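You operate a simulated robot arm through the tools that you are given. There is no shell and no other tool.

You are at the controls of a simulated robot arm. One attempt, no reset.

Task
Vent the ported block by the card and wipe the oil off it.
Fine: row one's plug comes out, row two's is backed off one turn; the loose plug goes in the red parts tray, the pad back in its place. What is to be rubbed or washed off counts as gone when no trace of it is left.
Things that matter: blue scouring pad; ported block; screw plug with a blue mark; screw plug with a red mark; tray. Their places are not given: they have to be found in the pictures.

Only the result counts: the job must be done as asked and must still hold three seconds after the hand-in. Knocking over, shifting, dropping, spilling or breaking anything else fails it.

Robot
A 7-joint arm with a fingered hand, fixed in place. Base frame: the origin is on the floor under the middle of its stand, x ahead of it, y to its left, z up; the work surface is at about z = 85. Readings come in cm, degrees, newtons and seconds.
With the tool pointing down near the work surface it reaches from about 18 to 64 cm from the base axis. Its first joint turns from -115.0 to 115.0 degrees. Payload 3.1 kg.
The TCP is the grasp point between the finger pads, 2.2 cm short of the fingertips. In the tool frame z runs along the fingers and y along their closing line. The gripper opens to 11.2 cm; its body begins 6 cm behind the TCP. The gripper is a hand of 3 fingers: y runs from the thumb to the fingers, the wrist lies at [0, 0, -21.8] in the tool frame, and closing takes about 1.5 s.
Orientation is told as [roll, pitch, yaw] about the base's x, y, z axes, in that order, counted from this pose: with the fingers straight down and closing along the base's y, the tool's x points along the base's -x, its y along +y and its z along -z.

Tools
- The arm moves only by the tool arm_command. Its argument "commands" is a list of rows, each a list of 6 numbers: the shift along the base's x, y, z in units of 300 mm (1.0 is 300 mm), then the turn, a rotation vector about the base's x, y, z in units of 90 degrees (1.0 is 90 degrees). In form: [[x, y, z, wx, wy, wz], ...]. A call has 1 to 20 rows; each row is the pose to reach, as a shift and turn from the pose commanded when the call began. "fingers" is the closure, from 0 (fully open) to 1 (shut), set as the call begins (left out, the last holds). A call with a number of a shift or a turn outside -1 to 1 is refused whole. A row lasts 0.2 s, in which the tool goes at most 5 cm and 8.6 degrees; a call with a longer step from one row to the next is refused whole, and so is a gripper value outside its range. Where a pose cannot be reached the arm comes as near as it can. A force on the tool above 60 N (or 10 N above the force at the start of the call, whichever is more), or a blocked arm, ends the call early, and 0.2 s more pass. Each finger travels about 10.8 cm/s and halts on what it meets, pressing with about 26 N; the grip force reading is that of the motor and also rises with nothing between the fingers. The clock runs only during rows and for 0.2 s after the last one: add rows that repeat a pose to give the fingers time. The reply holds the time, the measured pose of the TCP, the force on the tool along the base axes, the opening and the grip force, in the units named above and with some noise, with the torque about the TCP (base axes, N m) and any sound that the robot's microphone picked up.
- Cameras (640 x 400 px; columns grow to the right, rows downward): "scene" is fixed at [5.32, 49.19, 146.32]; the picture's right is [-0.35, -0.94, 0.00], its down [-0.75, 0.28, -0.60] and it looks along [0.56, -0.21, -0.80] (base axes); focal length 309 px, centre (320, 200). "wrist" rides on the gripper at [6.6, 0.3, -8] in the tool frame; the picture's right is [-0.05, 1.00, 0.00], its down [-0.77, -0.04, -0.64] and it looks along [-0.64, -0.03, 0.77] (tool axes); focal length 275 px, centre (320, 200).
- get_image(camera): a new picture of that camera. The clock stands still meanwhile.
- move_column(by): slides the trunk up (or, below 0, down) by that many cm; the arm rides with it, the base frame stays. It gives what a move gives, with no picture.
- set_grasp(shape): the hand has 3 fingers and takes this shape, open, in about a second: jaw (thumb against the fingers, like two jaws); tri (thumb and two fingers); tip (a fingertip pinch); poke (one finger out to press); point (the index stretched); flat (the hand flat); cup (the hand cupped); fist (a fist). The gripper value then closes the fingers along that shape, each until it touches; the sizes above hold for jaw. It gives what a move gives, with no picture.
- probe_pixels(camera, pixels): for up to 12 pixels [column, row] of the newest picture of that camera ("zoom" is the newest enlarged one), the place [x, y, z] in the base frame of the surface seen there, good to about 0.3 cm, but the place of the scene camera against the robot may be out by one fixed shift of up to 1.8 cm in any direction. The clock stands still meanwhile.
- zoom(camera, box): a new picture of the part [left, top, right, bottom] of that camera's present view, enlarged. The clock stands still meanwhile.
- close_job(): hands the job in; it is judged then, once.

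Open the gripper and draw the arm clear of the work before you hand the job in, unless the task says otherwise.

The tools are called after "Request:" as a command line: name --pt "numbers of a row" for each row, then --argument value for the rest, lists and objects as JSON in quotes. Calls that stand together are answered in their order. arm_command: Moves the arm, as the interface text tells. Its arguments: {"type":"object","properties":{"commands":{"type":"array"},"fingers":{"type":"number"}},"required":["commands"]} The other tools are called the same way: move_column (by) moves the trunk up or down; set_grasp (shape) gives the hand a shape; get_image (camera) takes a picture; probe_pixels (camera, pixels) gives the place of the surface under pixels of a picture; zoom (camera, box) takes an enlarged picture of a part of a camera's view; close_job () hands the job in.

At the start:

```text
t: 0.0
ee_pos: [35.98, 35.54, 118.41]
tcp_rot: [0.0, 0.0, 0.0]
contact_force: [-0.4, 0.5, 0.3]
wrist_torque: [0.01, 0.01, -0.02]
opening: 11.2
grip_force: 0.0
shape: jaw
trunk travel left (down, up): [-82.5, 16.5]
```

scene: 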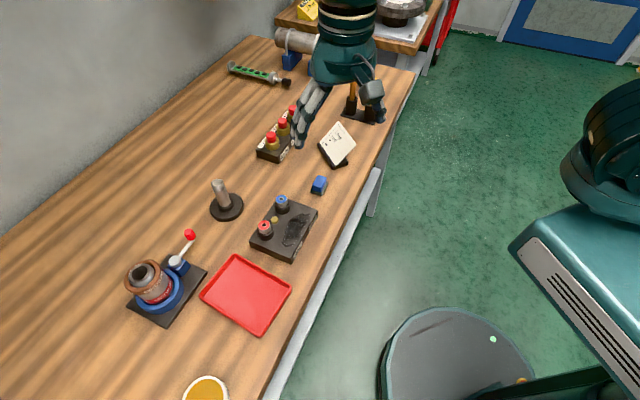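
wrist: 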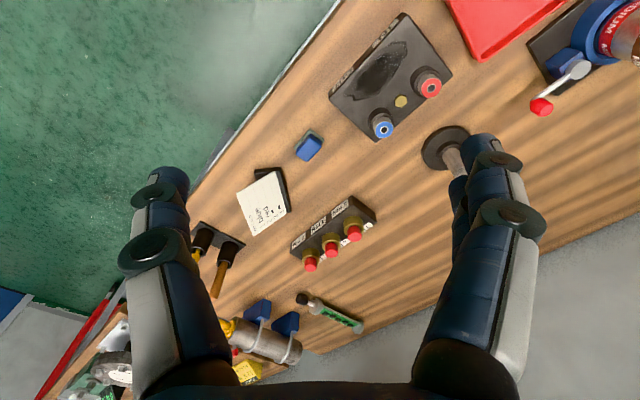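

I see the ported block with blue and red plugs around scene (285,230), a card at (338,143), a blue pad at (319,185) and a red tray at (247,292). I'll zoom in on the card and the block first.

Request:
zoom --camera "scene" --box '[310, 115, 370, 175]'

Request:
zoom --camera "wrist" --box '[220, 160, 310, 245]'

Request:
zoom --camera "scene" --box '[235, 170, 335, 270]'

Request:
zoom --camera "wrist" --box '[320, 0, 460, 150]'

```text
6.67 times, centred on (340, 145) of scene
```

zoom: 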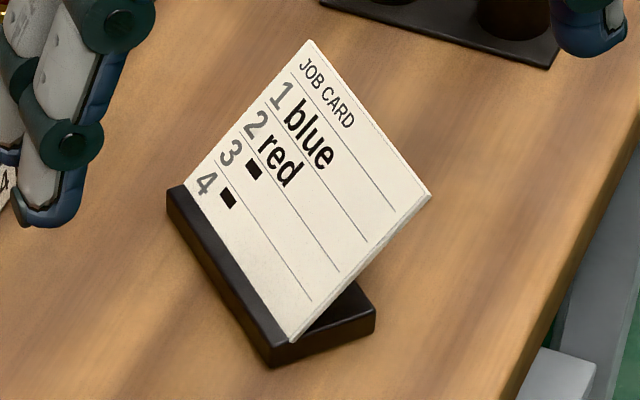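

```text
4.71 times, centred on (265, 202) of wrist
```

zoom: 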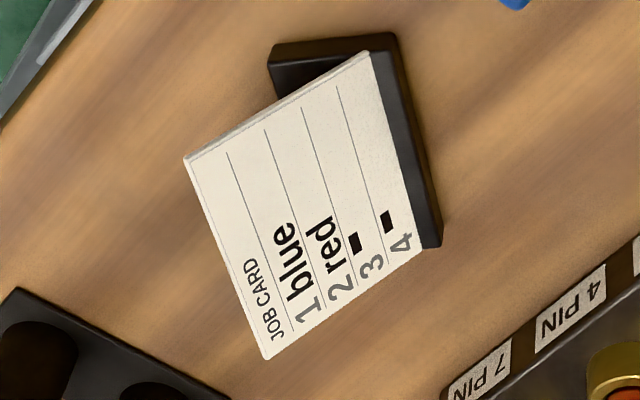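

```text
4.00 times, centred on (285, 220) of scene
```

zoom: 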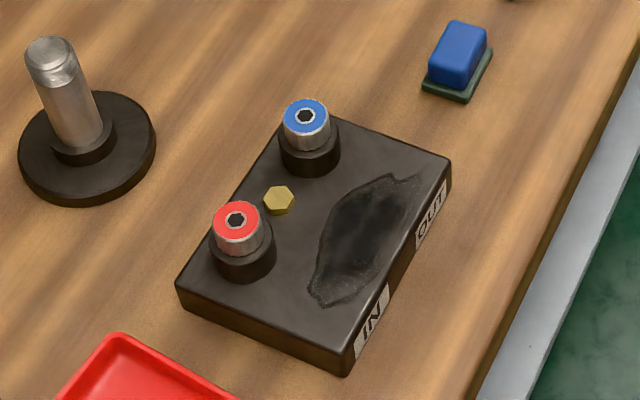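

```text
2.67 times, centred on (390, 75) of wrist
```

zoom: 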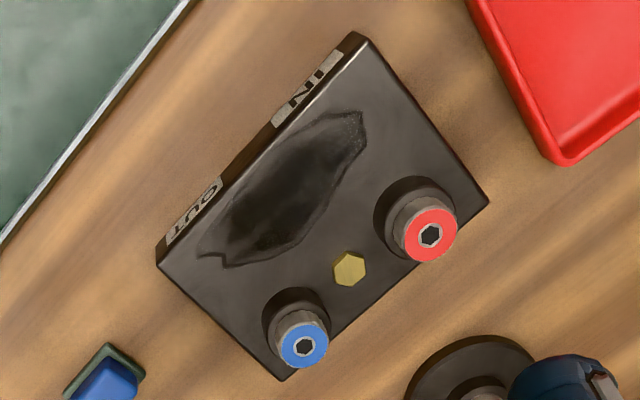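

Card says row 1 = blue (comes out), row 2 = red (backed off one turn). I'll probe the plugs, block, pad and tray in both cameras' pictures to locate them.

Request:
get_image --camera "wrist"

Request:
probe_pixels --camera "wrist" --pixels '[[383, 129], [430, 88], [403, 101], [309, 146], [402, 15], [452, 75], [378, 140], [330, 98], [385, 65], [480, 30], [300, 250], [455, 150]]'

Request:
get_image --camera "scene"

Request:
probe_pixels --camera "scene" --pixels '[[281, 199], [264, 225], [275, 220], [319, 183], [298, 232], [247, 290], [232, 256], [201, 296], [290, 290], [257, 335], [222, 188], [183, 235]]'

```text
taken
```

wrist: 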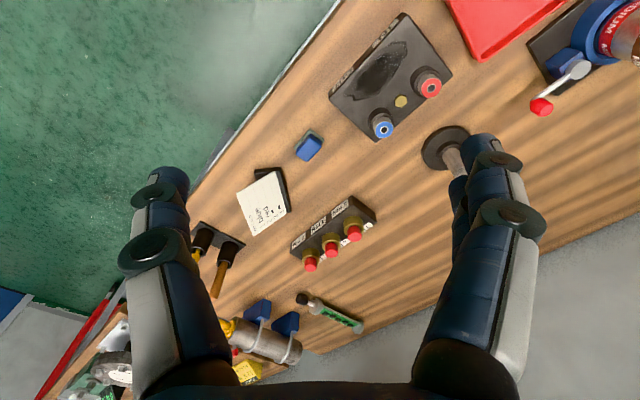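

```text
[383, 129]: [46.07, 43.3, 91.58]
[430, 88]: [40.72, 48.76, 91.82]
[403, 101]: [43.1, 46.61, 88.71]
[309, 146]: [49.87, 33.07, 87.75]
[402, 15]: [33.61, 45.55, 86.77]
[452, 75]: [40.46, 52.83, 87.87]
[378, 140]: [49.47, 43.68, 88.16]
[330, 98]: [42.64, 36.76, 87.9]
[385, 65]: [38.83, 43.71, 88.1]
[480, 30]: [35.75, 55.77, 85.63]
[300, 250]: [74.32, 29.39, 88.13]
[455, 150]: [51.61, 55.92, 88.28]
```

```text
taken
```

scene: 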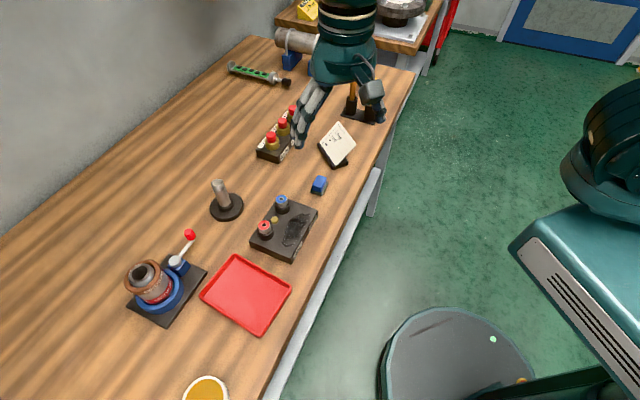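

```text
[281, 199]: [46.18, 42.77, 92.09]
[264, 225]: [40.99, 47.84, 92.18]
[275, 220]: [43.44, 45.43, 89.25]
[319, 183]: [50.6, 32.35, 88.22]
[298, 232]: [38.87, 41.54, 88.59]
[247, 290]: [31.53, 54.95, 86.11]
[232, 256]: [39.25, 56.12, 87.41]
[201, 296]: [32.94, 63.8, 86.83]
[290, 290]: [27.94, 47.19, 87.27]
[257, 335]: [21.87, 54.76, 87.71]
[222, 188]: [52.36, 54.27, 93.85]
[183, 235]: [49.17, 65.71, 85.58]
```

Wrist probing puts the blue plug top at about (46.1,43.3,91.6) and the red at (40.7,48.8,91.8), with block top z≈88.1. I'll move the wrist camera closer over the block to look at details.

Request:
arm_command --pt "0.0 0.05 -0.07 0 0 0" --pt "0.0 0.1 -0.14 0 0 0" --pt "0.0 0.15 -0.21 0 0 0" --pt "0.0 0.2 -0.28 0 0 0" --pt "0.0 0.25 -0.35 0 0 0" --pt "0.0 0.3 -0.42 0 0 0" --pt "0.0 0.33 -0.49 0 0 0" --pt "0.0 0.35 -0.53 0 0 0" --pt "0.0 0.35 -0.53 0 0 0"

Request:
get_image --camera "wrist"

Request:
get_image --camera "scene"

```text
t: 2.0
ee_pos: [35.87, 45.84, 102.48]
tcp_rot: [0.0, 0.1, 0.0]
contact_force: [-0.3, 0.0, 0.3]
wrist_torque: [0.02, -0.03, -0.02]
opening: 11.2
grip_force: 0.0
shape: jaw
trunk travel left (down, up): [-82.5, 16.5]
```

```text
taken
```

wrist: 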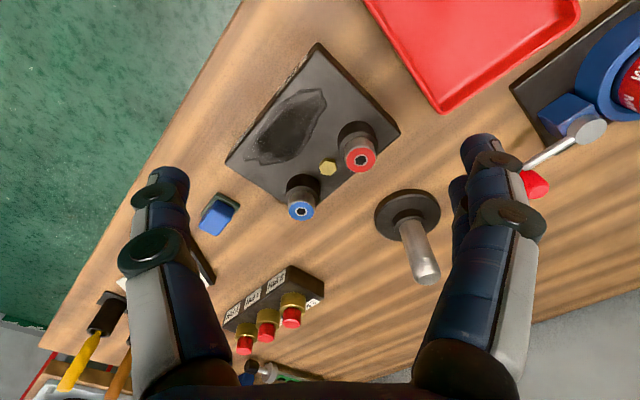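

```text
taken
```

scene: 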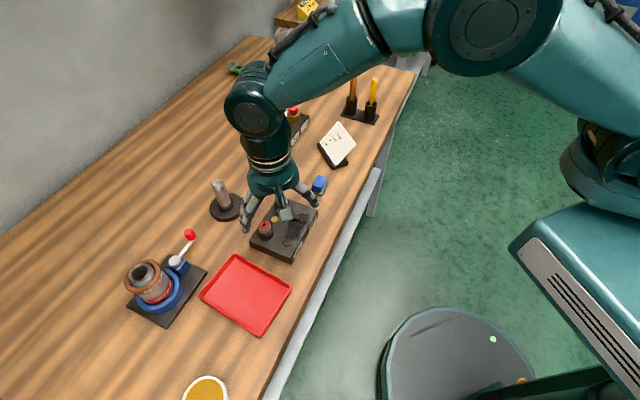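

The block and plugs are clearly in view at (310,150). Zoom in on the plugs and the pad.

Request:
zoom --camera "wrist" --box '[270, 110, 400, 230]'

Request:
probe_pixels --camera "zoom" --pixels '[[150, 340], [435, 163], [315, 190], [150, 290], [450, 90], [390, 100], [85, 360], [210, 350], [375, 185], [500, 160], [160, 240], [440, 130]]'

Request:
zoom --camera "wrist" --box '[190, 180, 250, 240]'

Request:
probe_pixels --camera "wrist" --pixels '[[216, 218], [222, 203], [208, 215], [232, 205], [218, 193], [202, 229], [318, 43], [399, 134], [308, 217], [226, 165], [297, 120], [320, 95]]'

```text
3.33 times, centred on (335, 170) of wrist
```

zoom: 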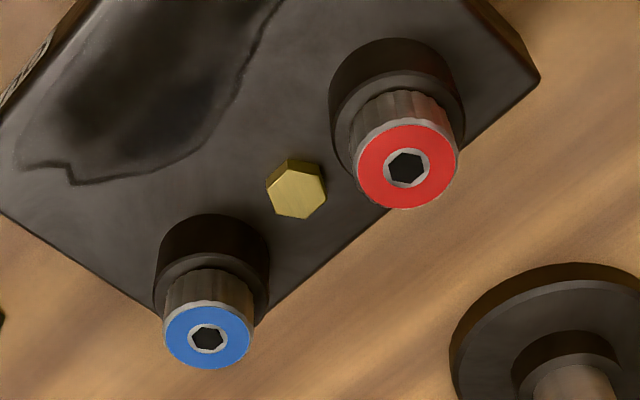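

```text
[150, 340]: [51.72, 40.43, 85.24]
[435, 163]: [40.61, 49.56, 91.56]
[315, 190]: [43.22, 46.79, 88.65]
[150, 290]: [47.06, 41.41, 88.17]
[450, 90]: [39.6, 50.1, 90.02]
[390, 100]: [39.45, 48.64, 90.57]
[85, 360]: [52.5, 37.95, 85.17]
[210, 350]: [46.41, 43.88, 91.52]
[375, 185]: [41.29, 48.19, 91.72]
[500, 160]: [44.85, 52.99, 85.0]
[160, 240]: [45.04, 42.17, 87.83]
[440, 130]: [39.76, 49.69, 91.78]
```

```text
6.67 times, centred on (220, 210) of wrist
```

zoom: 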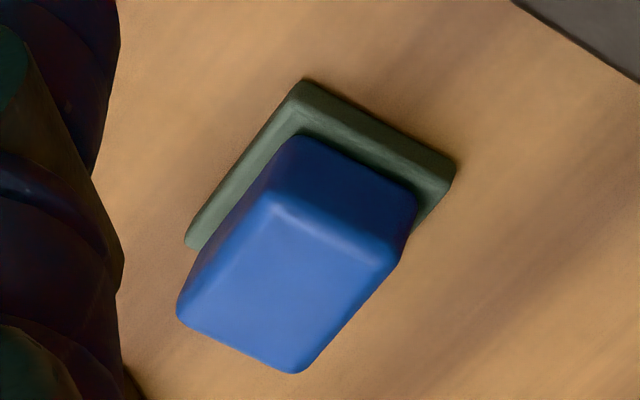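

```text
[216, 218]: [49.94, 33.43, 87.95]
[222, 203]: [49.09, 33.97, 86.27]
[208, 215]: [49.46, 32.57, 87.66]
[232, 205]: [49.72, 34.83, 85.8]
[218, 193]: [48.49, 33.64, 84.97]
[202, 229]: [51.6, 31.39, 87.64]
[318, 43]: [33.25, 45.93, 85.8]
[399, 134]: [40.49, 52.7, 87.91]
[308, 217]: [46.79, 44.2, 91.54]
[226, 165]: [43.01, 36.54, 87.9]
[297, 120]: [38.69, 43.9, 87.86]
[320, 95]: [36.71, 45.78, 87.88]
```

Heads look about 2.4 cm wide, standing ~1.5 cm above a wider dark collar. I'll close the hand partly in free air here to see how the fingers come together.

Request:
arm_command --pt "0 0 0 0 0 0" --pt "0 0 0 0 0 0" --pt "0 0 0 0 0 0" --pt "0 0 0 0 0 0" --pt "0 0 0 0 0 0" --pt "0 0 0 0 0 0" --fingers 0.7

Request:
get_image --camera "wrist"

Request:
zoom --camera "scene" --box '[215, 130, 345, 260]'

```text
t: 3.4
ee_pos: [35.83, 45.96, 102.54]
tcp_rot: [-0.1, 0.0, 0.0]
contact_force: [0.7, -0.8, 0.3]
wrist_torque: [-0.03, -0.02, 0.0]
opening: 3.4
grip_force: 0.0
shape: jaw
trunk travel left (down, up): [-82.5, 16.5]
```

```text
taken
```

wrist: 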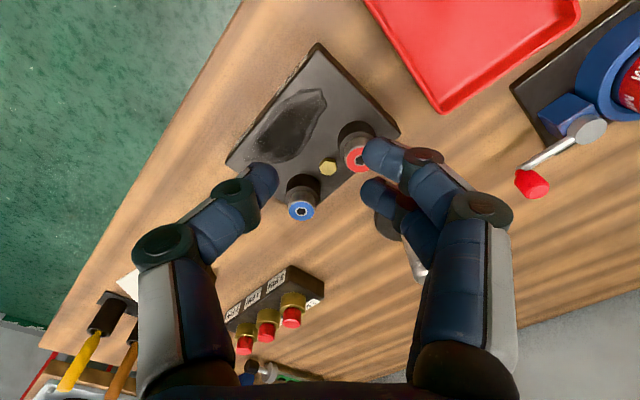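

```text
3.08 times, centred on (280, 195) of scene
```

zoom: 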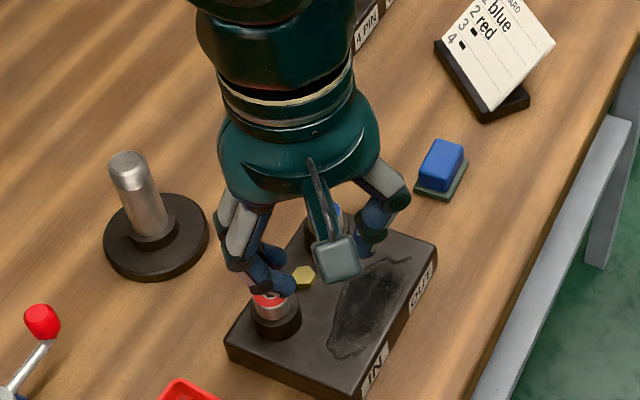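

The fingers curl inward, tips meeting close to the TCP (image centre). I'll set an opening of ~5 cm, move above the blue plug at height and test how far the wrist can yaw.

Request:
arm_command --pt "0.085 -0.0216 -0.02 0 0 0" --pt "0.17 -0.0432 -0.05 0 0 0" --pt "0.256 -0.0647 -0.08 0 0 0" --pt "0.341 -0.0863 -0.117 0 0 0" --pt "0.341 -0.0863 -0.117 0 0 0" --fingers 0.55

Request:
get_image --camera "wrist"

Request:
zoom --camera "scene" --box '[215, 110, 365, 260]'

```text
t: 4.6
ee_pos: [46.02, 43.17, 99.07]
tcp_rot: [0.1, -0.1, 0.0]
contact_force: [0.9, -0.4, 0.2]
wrist_torque: [0.01, 0.01, 0.0]
opening: 4.97
grip_force: 0.1
shape: jaw
trunk travel left (down, up): [-82.5, 16.5]
```

```text
taken
```

wrist: 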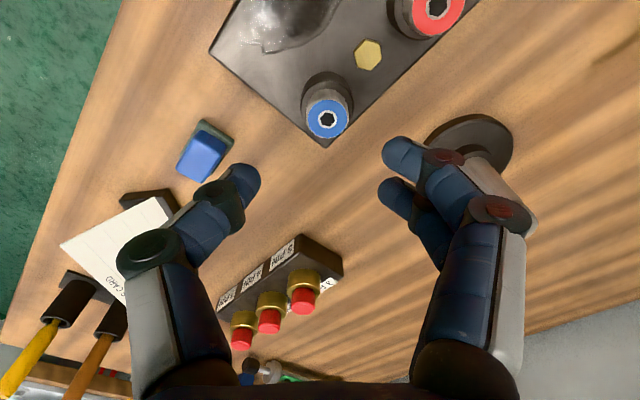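

```text
2.67 times, centred on (290, 185) of scene
```

zoom: 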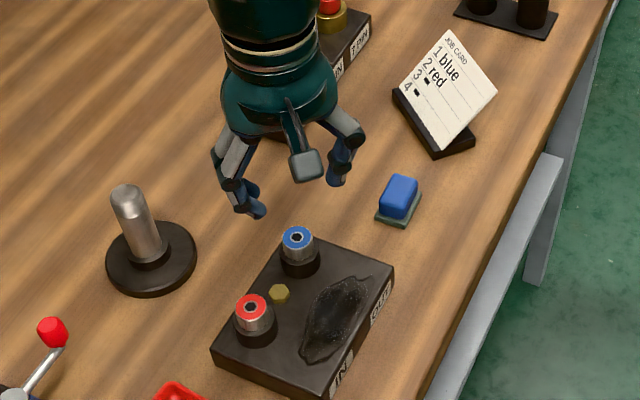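

Blue plug's face is now at (328,119), red's at (438,3). I'll probe several points around both faces to average their centres.

Request:
probe_pixels --camera "wrist" --pixels '[[313, 119], [343, 119], [328, 106], [328, 132], [317, 109], [339, 129], [339, 109], [317, 129], [328, 90], [348, 95], [305, 95], [368, 55]]'

Request:
zoom --camera "wrist" --box '[280, 50, 380, 150]'

```text
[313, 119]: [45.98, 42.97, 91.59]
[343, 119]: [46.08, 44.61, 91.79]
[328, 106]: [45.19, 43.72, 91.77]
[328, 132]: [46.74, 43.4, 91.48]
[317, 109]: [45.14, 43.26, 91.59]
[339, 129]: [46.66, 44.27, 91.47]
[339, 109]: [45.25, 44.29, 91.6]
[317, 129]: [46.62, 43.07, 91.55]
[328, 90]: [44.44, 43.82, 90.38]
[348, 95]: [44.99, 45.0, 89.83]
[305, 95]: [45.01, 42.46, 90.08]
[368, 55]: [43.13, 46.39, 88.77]
```

```text
4.00 times, centred on (330, 100) of wrist
```

zoom: 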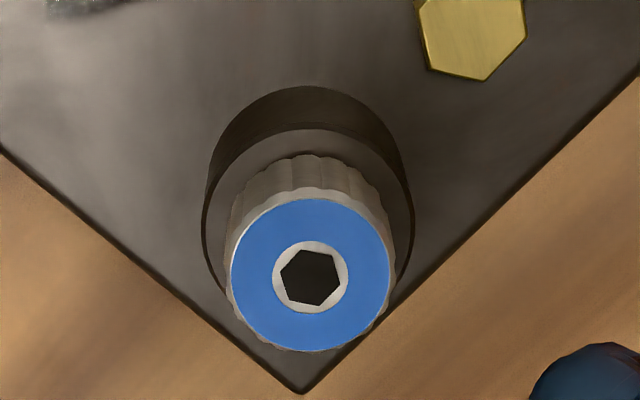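

Blue centre averages to (46.0,43.7,91.6), head Ø≈2.4, collar Ø≈3.3 with top z≈90. I test yaw to −90° here in free air before approaching.

Request:
arm_command --pt "0 0.005 0 0 0 -0.09" --pt "0 0.01 0 0 0 -0.18" --pt "0 0.01 0 0 0 -0.27" --pt "0 0.01 0 0 0 -0.36" --pt "0 0.01 0 0 0 -0.45" --pt "0 0.01 0 0 0 -0.54" --pt "0 0.01 0 0 0 -0.63" --pt "0 0.01 0 0 0 -0.72" --pt "0 0.01 0 0 0 -0.81" --pt "0 0.01 0 0 0 -0.9" --pt "0 0.01 0 0 0 -0.99" --pt "0 0.01 0 0 0 -0.99" --pt "0 0.01 0 0 0 -0.99"

```text
t: 7.4
ee_pos: [46.32, 43.68, 99.0]
tcp_rot: [0.1, 0.0, -89.2]
contact_force: [-0.3, -0.8, -0.1]
wrist_torque: [0.01, 0.0, 0.03]
opening: 5.02
grip_force: 0.1
shape: jaw
trunk travel left (down, up): [-82.5, 16.5]
```

Yaw −89° is reached. I'll test further toward −170° to learn the range.

Request:
arm_command --pt "0 0 0 0 0 -0.09" --pt "0 0 0 0 0 -0.18" --pt "0 0 0 0 0 -0.27" --pt "0 0 0 0 0 -0.36" --pt "0 0 0 0 0 -0.45" --pt "0 0 0 0 0 -0.54" --pt "0 0 0 0 0 -0.63" --pt "0 0 0 0 0 -0.72" --pt "0 0 0 0 0 -0.81" --pt "0 0 0 0 0 -0.9" --pt "0 0 0 0 0 -0.9"

Request:
get_image --camera "wrist"

Request:
get_image --camera "scene"

```text
t: 9.8
ee_pos: [46.31, 43.68, 98.9]
tcp_rot: [0.0, 0.0, -170.2]
contact_force: [-0.6, -0.1, -1.1]
wrist_torque: [0.02, -0.01, -0.01]
opening: 4.98
grip_force: 0.0
shape: jaw
trunk travel left (down, up): [-82.5, 16.5]
```

```text
taken
```

wrist: 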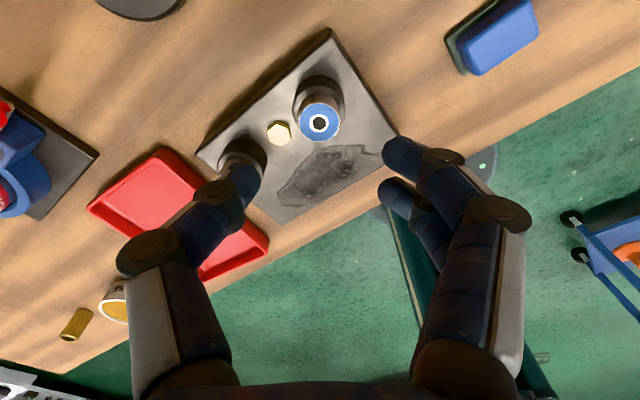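

```text
taken
```

scene: 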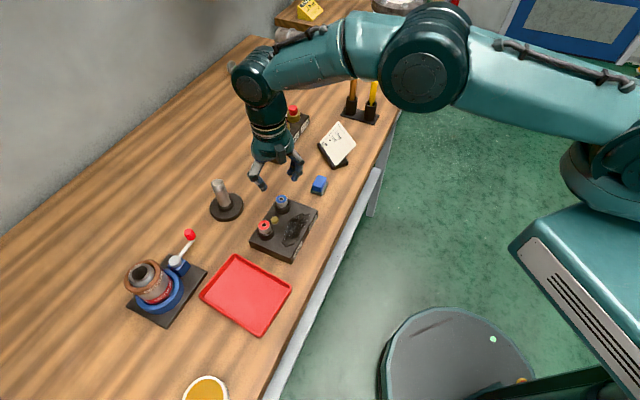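

Range to −170° is fine, so a long CCW sweep from here is possible. From this view the blue centre works out as (46.05,43.7). I descend to z≈94 above the plug and check alignment.

Request:
arm_command --pt "-0.003 0 -0.04 0 0 0" --pt "-0.006 0 -0.08 0 0 0" --pt "-0.009 0 -0.12 0 0 0" --pt "-0.009 0 -0.155 0 0 0" --pt "-0.009 0 -0.155 0 0 0"

Request:
get_image --camera "wrist"

Request:
zoom --camera "scene" --box '[225, 140, 345, 260]'

```text
t: 11.0
ee_pos: [45.94, 43.71, 94.34]
tcp_rot: [0.0, 0.0, -170.1]
contact_force: [-0.1, 0.2, -0.5]
wrist_torque: [-0.02, 0.0, -0.01]
opening: 5.0
grip_force: 0.1
shape: jaw
trunk travel left (down, up): [-82.5, 16.5]
```

```text
taken
```

wrist: 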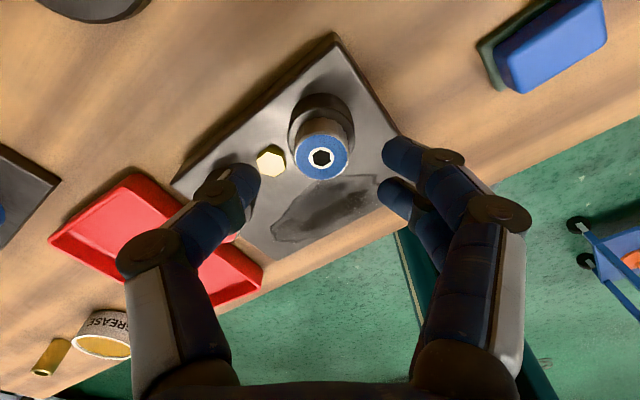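

```text
3.33 times, centred on (285, 200) of scene
```

zoom: 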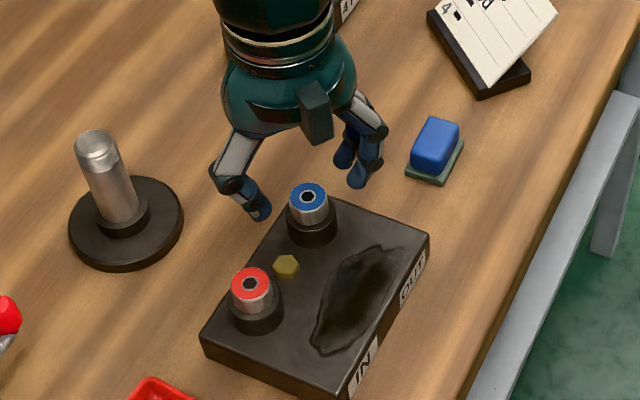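

The blue face centre (321,158) is within ~0.15 cm of the tool axis. I lower to z≈92.3 so the fingertips sit just above the collar.

Request:
arm_command --pt "0.003 0 -0.02 0 0 0" --pt "0.0035 0 -0.04 0 0 0" --pt "0.0035 0 -0.06 0 0 0" --pt "0.0035 0 -0.068 0 0 0" --pt "0.0035 0 -0.068 0 0 0"

Request:
get_image --camera "wrist"

Request:
zoom --camera "scene" --box '[240, 150, 340, 250]'

```text
t: 12.2
ee_pos: [46.16, 43.81, 92.28]
tcp_rot: [0.1, 0.0, -170.1]
contact_force: [-0.2, 0.7, -0.1]
wrist_torque: [0.0, -0.02, 0.01]
opening: 4.98
grip_force: 0.0
shape: jaw
trunk travel left (down, up): [-82.5, 16.5]
```

```text
taken
```

wrist: 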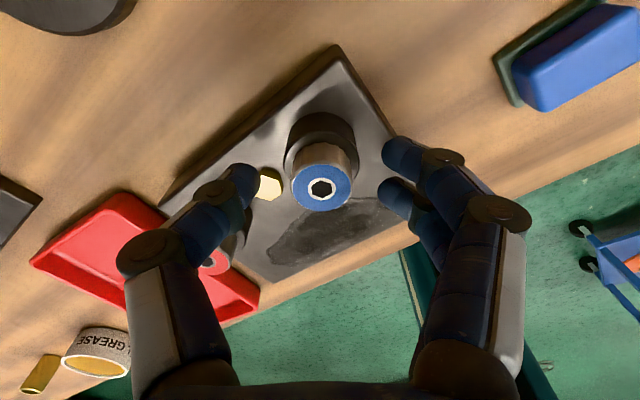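

```text
4.00 times, centred on (290, 200) of scene
```

zoom: 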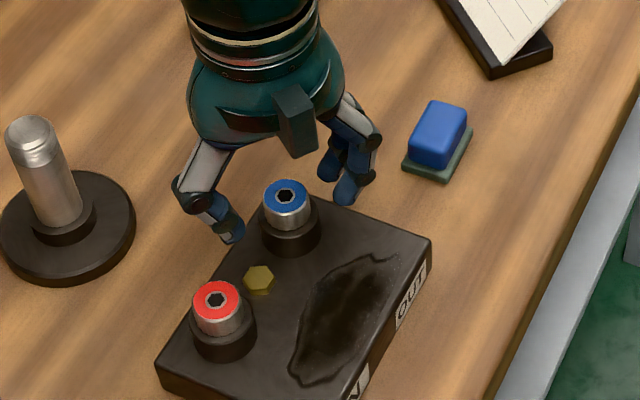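

Aligned: face centre now (321,188) as expected. Close on the plug head.

Request:
arm_command --pt "0 0 0 0 0 0" --pt "0 0 0 0 0 0" --pt "0 0 0 0 0 0" --pt "0 0 0 0 0 0" --pt "0 0 0 0 0 0" --fingers 1.0

Request:
get_image --camera "wrist"

Request:
zoom --camera "scene" --box '[240, 150, 340, 250]'

```text
t: 13.4
ee_pos: [46.08, 43.75, 92.24]
tcp_rot: [0.0, 0.0, -170.1]
contact_force: [0.1, 2.0, 0.4]
wrist_torque: [0.03, 0.01, -0.02]
opening: 1.68
grip_force: 26.3
shape: jaw
trunk travel left (down, up): [-82.5, 16.5]
```

```text
taken
```

wrist: 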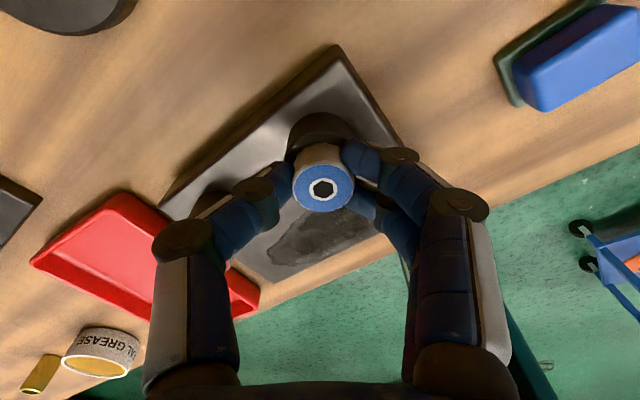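

```text
4.00 times, centred on (290, 200) of scene
```

zoom: 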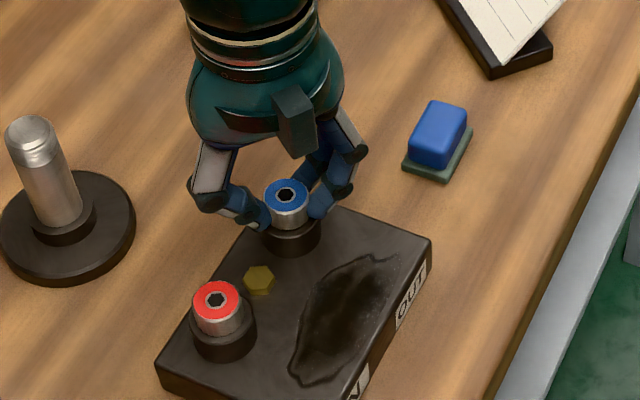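

Grip holds at 26 N on the head. I turn CCW by about 31° first and read the torque and any sound.

Request:
arm_command --pt "0 0 0 0 0 0.05" --pt "0 0 0 0 0 0.12" --pt "0 0 0 0 0 0.19" --pt "0 0 0 0 0 0.27" --pt "0 0 0 0 0 0.35" --pt "0 0 0 0 0 0.35"

Request:
zoom --camera "wrist" --box '[260, 130, 380, 250]'

Request:
zoom --camera "scene" --box '[240, 150, 340, 250]'

```text
t: 14.8
ee_pos: [45.98, 43.74, 92.27]
tcp_rot: [0.0, 0.0, -138.6]
contact_force: [0.6, 4.9, 3.6]
wrist_torque: [0.06, -0.09, -0.07]
opening: 1.67
grip_force: 25.3
shape: jaw
trunk travel left (down, up): [-82.5, 16.5]
```

```text
3.33 times, centred on (320, 190) of wrist
```

zoom: 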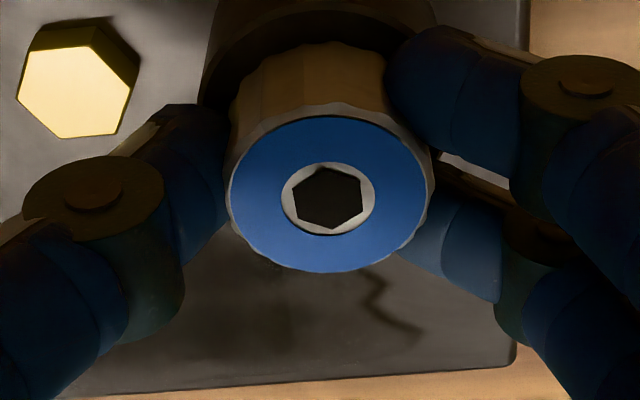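

```text
4.00 times, centred on (290, 200) of scene
```

zoom: 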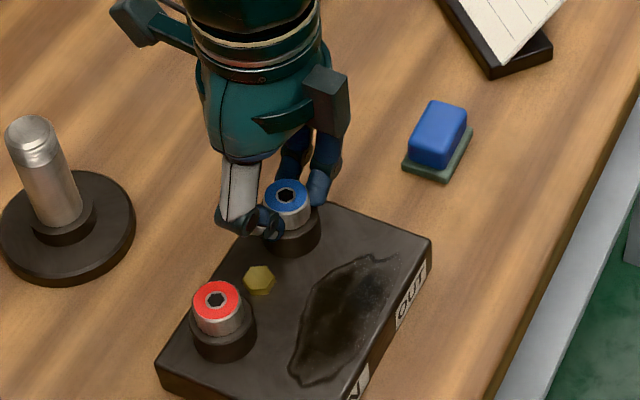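

The force stays small (z +3.6 N hints that the plug is rising). I turn a further ~60° and compare the hex orientation in the wrist view to confirm the plug turns along.

Request:
arm_command --pt "0 0 0.0005 0 0 0.08" --pt "0 0 0.001 0 0 0.17" --pt "0 0 0.0015 0 0 0.26" --pt "0 0 0.002 0 0 0.35" --pt "0 0 0.0025 0 0 0.44" --pt "0 0 0.003 0 0 0.53" --pt "0 0 0.0035 0 0 0.62" --pt "0 0 0.0035 0 0 0.65" --pt "0 0 0.0035 0 0 0.65"

Request:
zoom --camera "wrist" --box '[260, 130, 380, 250]'

Request:
zoom --camera "scene" --box '[240, 150, 340, 250]'

```text
t: 16.8
ee_pos: [46.07, 43.76, 92.25]
tcp_rot: [-0.1, 0.0, -80.1]
contact_force: [-2.3, 0.5, 0.2]
wrist_torque: [-0.01, 0.05, -0.01]
opening: 1.7
grip_force: 25.9
shape: jaw
trunk travel left (down, up): [-82.5, 16.5]
```

```text
3.33 times, centred on (320, 190) of wrist
```

zoom: 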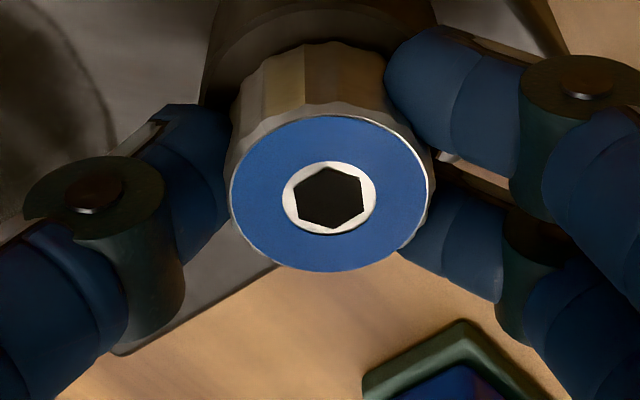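

```text
4.00 times, centred on (290, 200) of scene
```

zoom: 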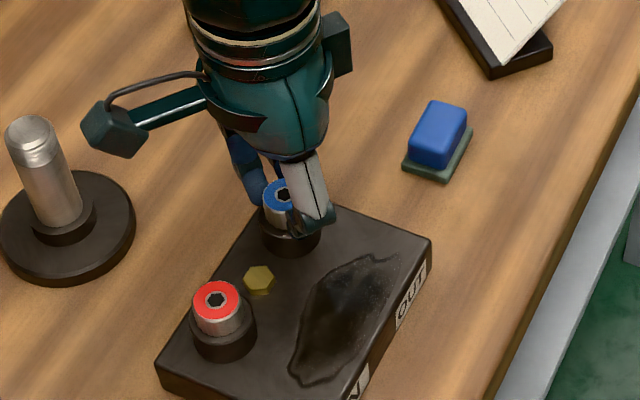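

The hex looks the same, but 58° is near its 60° symmetry, so that's not conclusive. I turn ~30° more and compare again.

Request:
arm_command --pt "0 0 0.0005 0 0 0.08" --pt "0 0 0.001 0 0 0.17" --pt "0 0 0.0015 0 0 0.26" --pt "0 0 0.002 0 0 0.33" --pt "0 0 0.002 0 0 0.33"

Request:
zoom --camera "wrist" --box '[260, 130, 380, 250]'

Request:
zoom --camera "scene" --box '[240, 150, 340, 250]'

```text
t: 18.0
ee_pos: [46.12, 43.68, 92.44]
tcp_rot: [-0.1, 0.0, -50.4]
contact_force: [-0.2, -0.8, -1.5]
wrist_torque: [-0.02, 0.0, -0.06]
opening: 1.7
grip_force: 25.8
shape: jaw
trunk travel left (down, up): [-82.5, 16.5]
```

```text
3.33 times, centred on (320, 190) of wrist
```

zoom: 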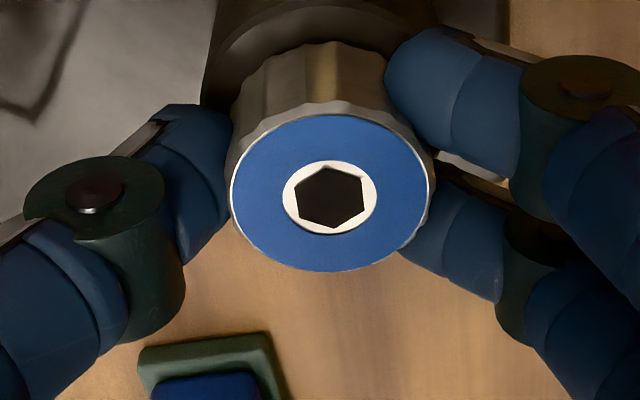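

```text
4.00 times, centred on (290, 200) of scene
```

zoom: 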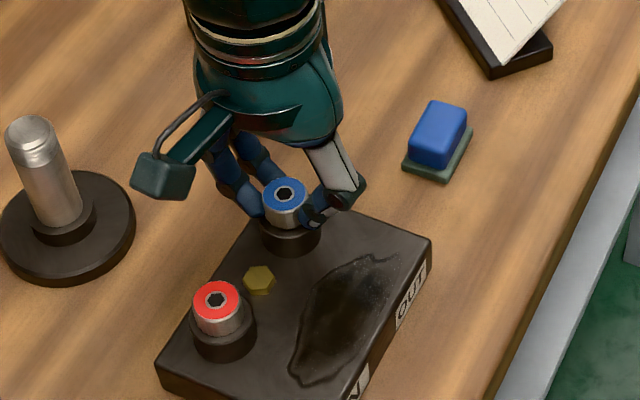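

The hex stays fixed relative to the hand, so the plug turns with it; forces suggest ~0.4 cm rise per turn. I continue 89° with matching lift.

Request:
arm_command --pt "0 0 0.0003 0 0 0.09" --pt "0 0 0.0006 0 0 0.18" --pt "0 0 0.0009 0 0 0.27" --pt "0 0 0.0012 0 0 0.36" --pt "0 0 0.0015 0 0 0.45" --pt "0 0 0.0018 0 0 0.54" --pt "0 0 0.0021 0 0 0.63" --pt "0 0 0.0024 0 0 0.72" --pt "0 0 0.0027 0 0 0.81" --pt "0 0 0.003 0 0 0.9" --pt "0 0 0.0033 0 0 0.99" --pt "0 0 0.0033 0 0 0.99"

Request:
zoom --camera "wrist" --box '[260, 130, 380, 250]'

```text
t: 20.6
ee_pos: [46.1, 43.7, 92.49]
tcp_rot: [0.0, -0.1, 38.8]
contact_force: [4.3, -1.9, -1.5]
wrist_torque: [-0.03, -0.07, -0.07]
opening: 1.69
grip_force: 25.9
shape: jaw
trunk travel left (down, up): [-82.5, 16.5]
```

```text
3.33 times, centred on (320, 190) of wrist
```

zoom: 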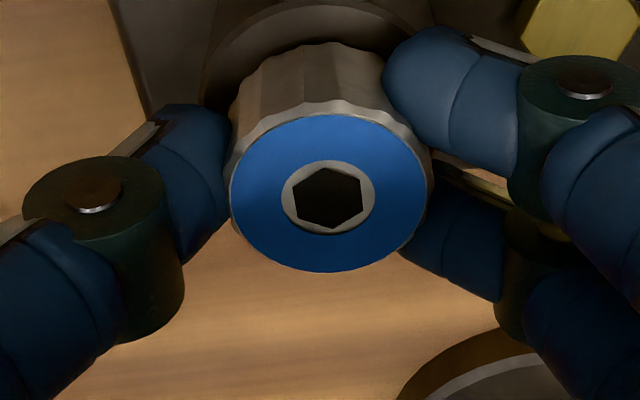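

Still turning along with the hand (209° so far). Continue another 89°.

Request:
arm_command --pt "0 0 0.0003 0 0 0.09" --pt "0 0 0.0006 0 0 0.18" --pt "0 0 0.0009 0 0 0.27" --pt "0 0 0.0012 0 0 0.36" --pt "0 0 0.0015 0 0 0.45" --pt "0 0 0.0018 0 0 0.54" --pt "0 0 0.0021 0 0 0.63" --pt "0 0 0.0024 0 0 0.72" --pt "0 0 0.0027 0 0 0.81" --pt "0 0 0.003 0 0 0.9" --pt "0 0 0.0033 0 0 0.99" --pt "0 0 0.0033 0 0 0.99"

Request:
zoom --camera "wrist" --box '[260, 130, 380, 250]'

Request:
zoom --camera "scene" --box '[240, 150, 340, 250]'

```text
t: 23.2
ee_pos: [46.08, 43.69, 92.43]
tcp_rot: [0.1, -0.1, 127.9]
contact_force: [6.1, 2.9, -1.9]
wrist_torque: [0.1, -0.13, -0.06]
opening: 1.65
grip_force: 26.0
shape: jaw
trunk travel left (down, up): [-82.5, 16.5]
```

```text
3.33 times, centred on (320, 190) of wrist
```

zoom: 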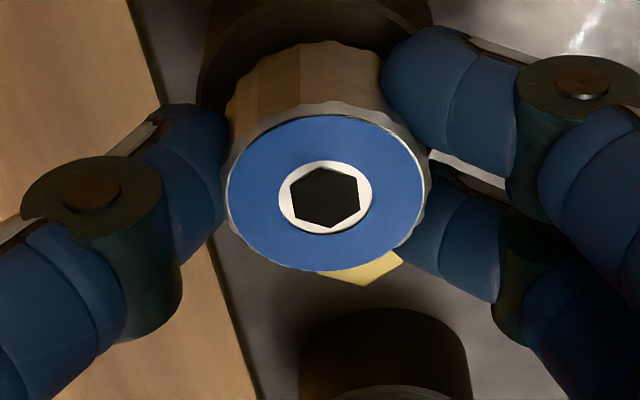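

```text
4.00 times, centred on (290, 200) of scene
```

zoom: 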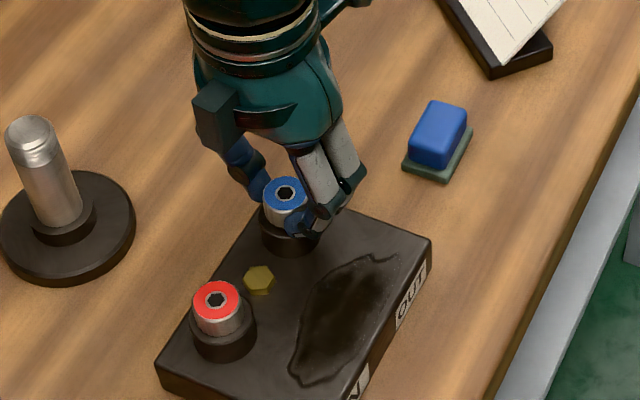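

298° turned so far; the plug is still following. I rotate ~42° more to near the wrist limit.

Request:
arm_command --pt "0 0 0.0 0 0 0.09" --pt "0 0 0.0 0 0 0.18" --pt "0 0 0.0 0 0 0.27" --pt "0 0 0.0 0 0 0.36" --pt "0 0 0.0 0 0 0.45" --pt "0 0 0.0 0 0 0.47" --pt "0 0 0.0 0 0 0.47"

Request:
zoom --camera "wrist" --box '[260, 130, 380, 250]'

Request:
zoom --camera "scene" --box '[240, 150, 340, 250]'

```text
t: 24.8
ee_pos: [34.62, 40.18, 92.45]
tcp_rot: [-0.5, 7.0, 163.5]
contact_force: [-0.4, 0.3, 0.0]
wrist_torque: [-0.01, -0.06, 0.0]
opening: 0.8
grip_force: 26.3
shape: jaw
out of reach, approached as far as the arm can: row 1, 2, 3, 4, 5, 6, 7
trunk travel left (down, up): [-82.5, 16.5]
```

```text
3.33 times, centred on (320, 190) of wrist
```

zoom: 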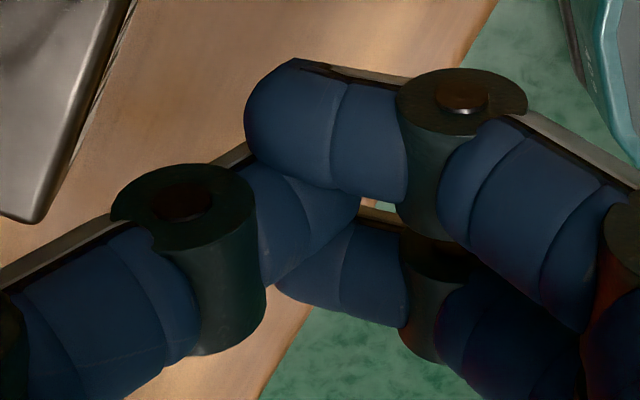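

```text
4.00 times, centred on (290, 200) of scene
```

zoom: 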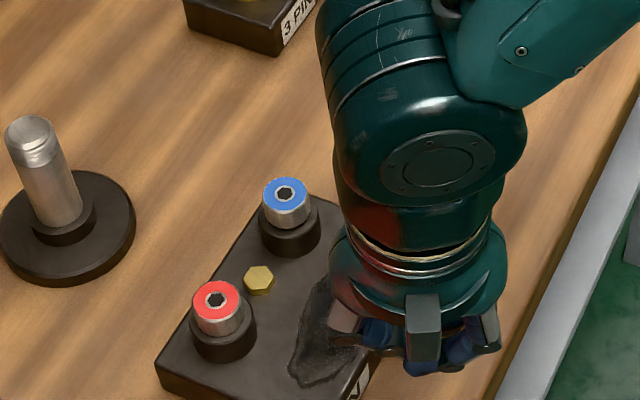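

Yaw past ~+128° is out of reach: the arm slipped off the plug and now hovers at (34.6,40.2,92.5); the block doesn't look shifted. I raise straight up first, then turn the yaw back.

Request:
arm_command --pt "0 0 0.1 0 0 0" --pt "0 0 0.2 0 0 0" --pt "0 0 0.3 0 0 0" --pt "0 0 0.35 0 0 0" --pt "0 0 0.35 0 0 0"

Request:
get_image --camera "scene"

```text
t: 26.0
ee_pos: [33.18, 38.6, 102.41]
tcp_rot: [-0.4, 7.0, 163.4]
contact_force: [-1.2, -0.5, 0.4]
wrist_torque: [-0.01, -0.01, -0.01]
opening: 0.8
grip_force: 26.1
shape: jaw
out of reach, approached as far as the arm can: row 2, 3, 4, 5
trunk travel left (down, up): [-82.5, 16.5]
```

```text
taken
```

scene: 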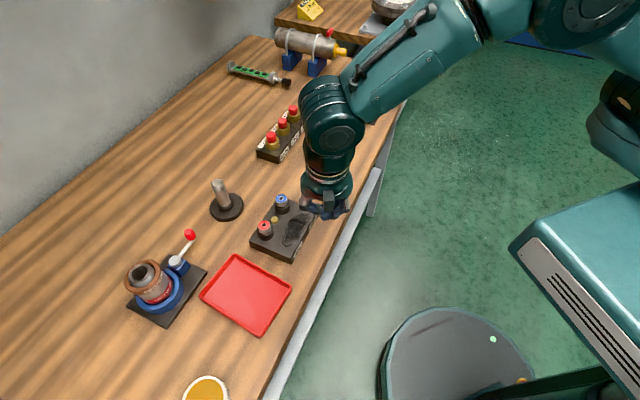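

The commanded base follows the reached pose. I now yaw back by −89° at this safe height.

Request:
arm_command --pt "0 0 0 0 0 -0.09" --pt "0 0 0 0 0 -0.18" --pt "0 0 0 0 0 -0.27" --pt "0 0 0 0 0 -0.36" --pt "0 0 0 0 0 -0.45" --pt "0 0 0 0 0 -0.54" --pt "0 0 0 0 0 -0.63" --pt "0 0 0 0 0 -0.72" --pt "0 0 0 0 0 -0.81" --pt "0 0 0 0 0 -0.9" --pt "0 0 0 0 0 -0.99" --pt "0 0 0 0 0 -0.99" --fingers 0.55

```text
t: 28.6
ee_pos: [33.03, 38.67, 102.43]
tcp_rot: [-0.4, 6.9, 74.2]
contact_force: [-0.2, 0.0, 0.3]
wrist_torque: [-0.01, -0.01, -0.02]
opening: 5.01
grip_force: 0.0
shape: jaw
trunk travel left (down, up): [-82.5, 16.5]
```

Now yaw back to 0, then I'll remove the 7° tilt.

Request:
arm_command --pt "0 0 0 0 0 -0.09" --pt "0 0 0 0 0 -0.18" --pt "0 0 0 0 0 -0.27" --pt "0 0 0 0 0 -0.36" --pt "0 0 0 0 0 -0.45" --pt "0 0 0 0 0 -0.54" --pt "0 0 0 0 0 -0.63" --pt "0 0 0 0 0 -0.72" --pt "0 0 0 0 0 -0.81" --pt "0 0 0 0 0 -0.8244" --pt "0 0 0 0 0 -0.8244"

Request:
arm_command --pt "0 0 0 0.0044 -0.0767 0" --pt "0 0 0 0.0044 -0.0767 0"

```text
t: 31.0
ee_pos: [33.01, 38.59, 102.41]
tcp_rot: [-0.3, 6.9, 0.0]
contact_force: [0.0, -0.1, 0.8]
wrist_torque: [-0.01, 0.02, -0.02]
opening: 4.93
grip_force: 0.0
shape: jaw
trunk travel left (down, up): [-82.5, 16.5]
```

```text
t: 31.6
ee_pos: [33.13, 38.56, 102.35]
tcp_rot: [0.1, 0.0, 0.1]
contact_force: [0.8, -0.6, 0.4]
wrist_torque: [-0.03, -0.01, 0.0]
opening: 4.99
grip_force: 0.1
shape: jaw
trunk travel left (down, up): [-82.5, 16.5]
```

Tool is upright again at (33.1,38.6,102.4). I look at the state of the block and the plug.

Request:
get_image --camera "wrist"

Request:
zoom --camera "wrist" --box '[320, 60, 470, 180]'

Request:
zoom --camera "scene" --box '[240, 170, 340, 270]'

```text
taken
```

wrist: 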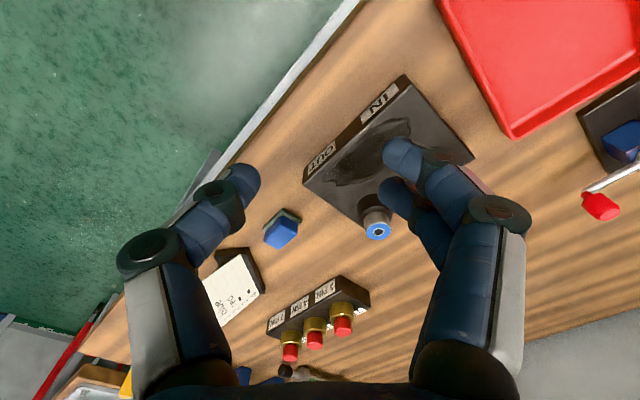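

```text
3.33 times, centred on (395, 120) of wrist
```

zoom: 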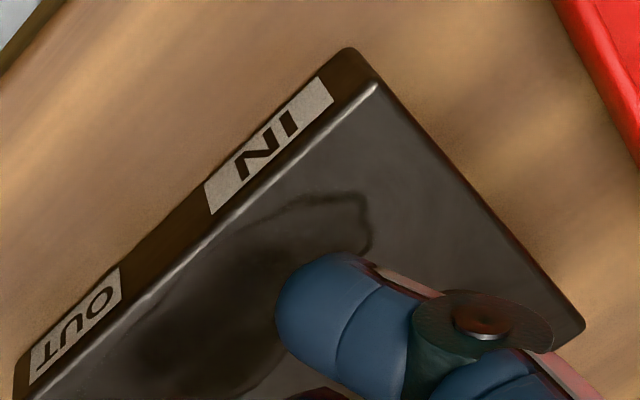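

```text
4.00 times, centred on (290, 220) of scene
```

zoom: 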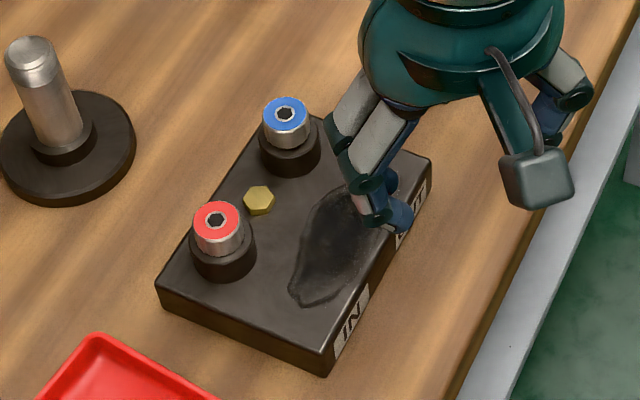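

The block hasn't moved, and the blue plug now stands ~0.3 cm prouder. I return above it, yawing back to −170° for another sweep.

Request:
arm_command --pt "0.039 0.0156 0 0 0 -0.09" --pt "0.078 0.0312 0 0 0 -0.18" --pt "0.117 0.0467 0 0 0 -0.27" --pt "0.156 0.0623 0 0 0 -0.36" --pt "0.195 0.078 0 0 0 -0.45" --pt "0.235 0.0934 0 0 0 -0.54" --pt "0.274 0.109 0 0 0 -0.63" --pt "0.313 0.1246 0 0 0 -0.72" --pt "0.352 0.14 0 0 0 -0.81" --pt "0.391 0.1557 -0.03 0 0 -0.9" --pt "0.4307 0.1713 -0.06 0 0 -0.99" --pt "0.4307 0.1713 -0.1 0 0 -0.99"

Request:
arm_command --pt "0 0 0 0 0 -0.09" --pt "0 0 0 0 0 -0.18" --pt "0 0 0 0 0 -0.27" --pt "0 0 0 0 0 -0.36" --pt "0 0 0 0 0 -0.45" --pt "0 0 0 0 0 -0.54" --pt "0 0 0 0 0 -0.63" --pt "0 0 0 0 0 -0.72" --pt "0 0 -0.05 0 0 -0.81" --pt "0 0 -0.1 0 0 -0.9" --pt "0 0 -0.1333 0 0 -0.9" --pt "0 0 -0.1333 0 0 -0.9"

Request:
get_image --camera "wrist"

```text
t: 34.2
ee_pos: [45.95, 43.74, 99.41]
tcp_rot: [0.0, 0.0, -89.0]
contact_force: [-0.6, 0.3, 0.5]
wrist_torque: [0.01, 0.0, 0.02]
opening: 4.99
grip_force: 0.1
shape: jaw
trunk travel left (down, up): [-82.5, 16.5]
```

```text
t: 36.8
ee_pos: [45.94, 43.84, 95.46]
tcp_rot: [0.1, -0.1, -170.1]
contact_force: [-0.4, -0.3, 0.2]
wrist_torque: [0.05, -0.01, -0.03]
opening: 4.99
grip_force: 0.0
shape: jaw
trunk travel left (down, up): [-82.5, 16.5]
```

```text
taken
```

wrist: 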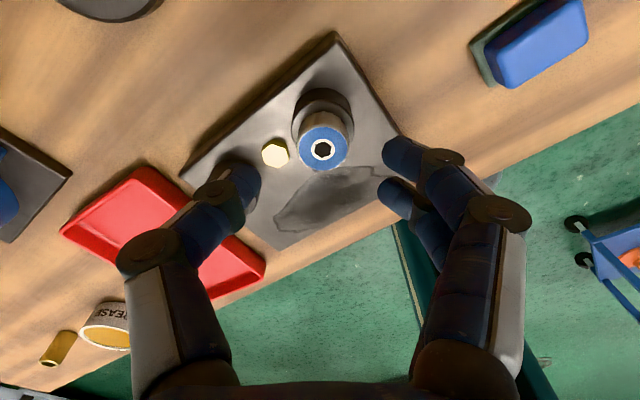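

Blue face at (323,149). Quick probe of its height before going down.

Request:
probe_pixels --camera "wrist" --pixels '[[307, 149], [339, 149], [323, 134], [323, 164], [311, 138], [335, 160], [335, 138], [311, 160], [323, 95], [305, 118]]'

Request:
zoom --camera "wrist" --box '[270, 80, 390, 200]'

```text
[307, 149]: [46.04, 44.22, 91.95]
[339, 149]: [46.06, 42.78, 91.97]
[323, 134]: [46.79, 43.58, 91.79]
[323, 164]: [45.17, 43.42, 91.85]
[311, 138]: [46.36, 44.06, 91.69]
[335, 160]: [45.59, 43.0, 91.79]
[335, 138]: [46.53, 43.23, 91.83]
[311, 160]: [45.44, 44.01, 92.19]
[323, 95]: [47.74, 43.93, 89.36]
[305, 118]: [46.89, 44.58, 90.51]
```

```text
3.33 times, centred on (330, 140) of wrist
```

zoom: 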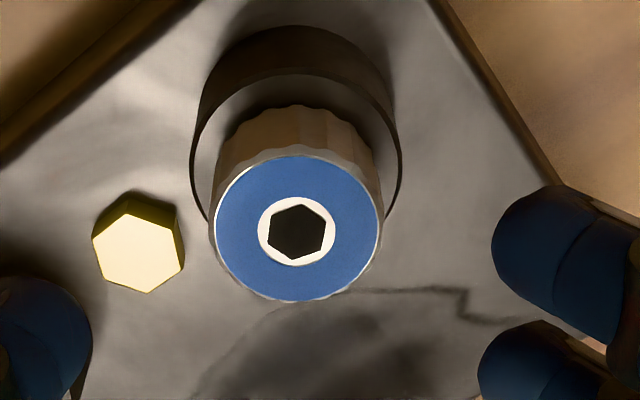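

Blue top is now z≈91.9 (raised ~0.3). I lower to z≈92.5, tips just above the collar.

Request:
arm_command --pt "0.0033 -0.0033 -0.03 0 0 0" --pt "0.0033 -0.0033 -0.06 0 0 0" --pt "0.0033 -0.0033 -0.08 0 0 0" --pt "0.0033 -0.0033 -0.0957 0 0 0" --pt "0.0033 -0.0033 -0.0957 0 0 0"

Request:
arm_command --pt "0 0 0 0 0 0" --pt "0 0 0 0 0 0" --pt "0 0 0 0 0 0" --pt "0 0 0 0 0 0" --pt "0 0 0 0 0 0" --fingers 1.0

Request:
zoom --camera "wrist" --box '[260, 130, 380, 250]'

```text
t: 38.0
ee_pos: [46.13, 43.47, 92.59]
tcp_rot: [0.1, 0.0, -169.9]
contact_force: [0.4, 0.3, 0.5]
wrist_torque: [-0.01, 0.02, 0.0]
opening: 4.98
grip_force: 0.0
shape: jaw
trunk travel left (down, up): [-82.5, 16.5]
```

```text
t: 39.2
ee_pos: [46.29, 43.77, 92.53]
tcp_rot: [0.0, 0.0, -169.9]
contact_force: [0.2, -0.2, 0.0]
wrist_torque: [-0.01, -0.01, 0.0]
opening: 1.65
grip_force: 26.1
shape: jaw
trunk travel left (down, up): [-82.5, 16.5]
```

```text
3.33 times, centred on (320, 190) of wrist
```

zoom: 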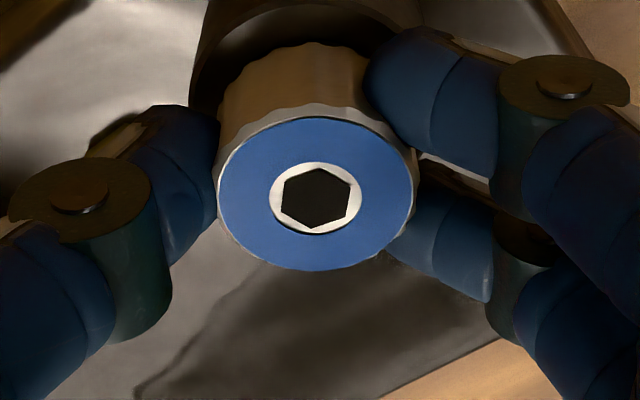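

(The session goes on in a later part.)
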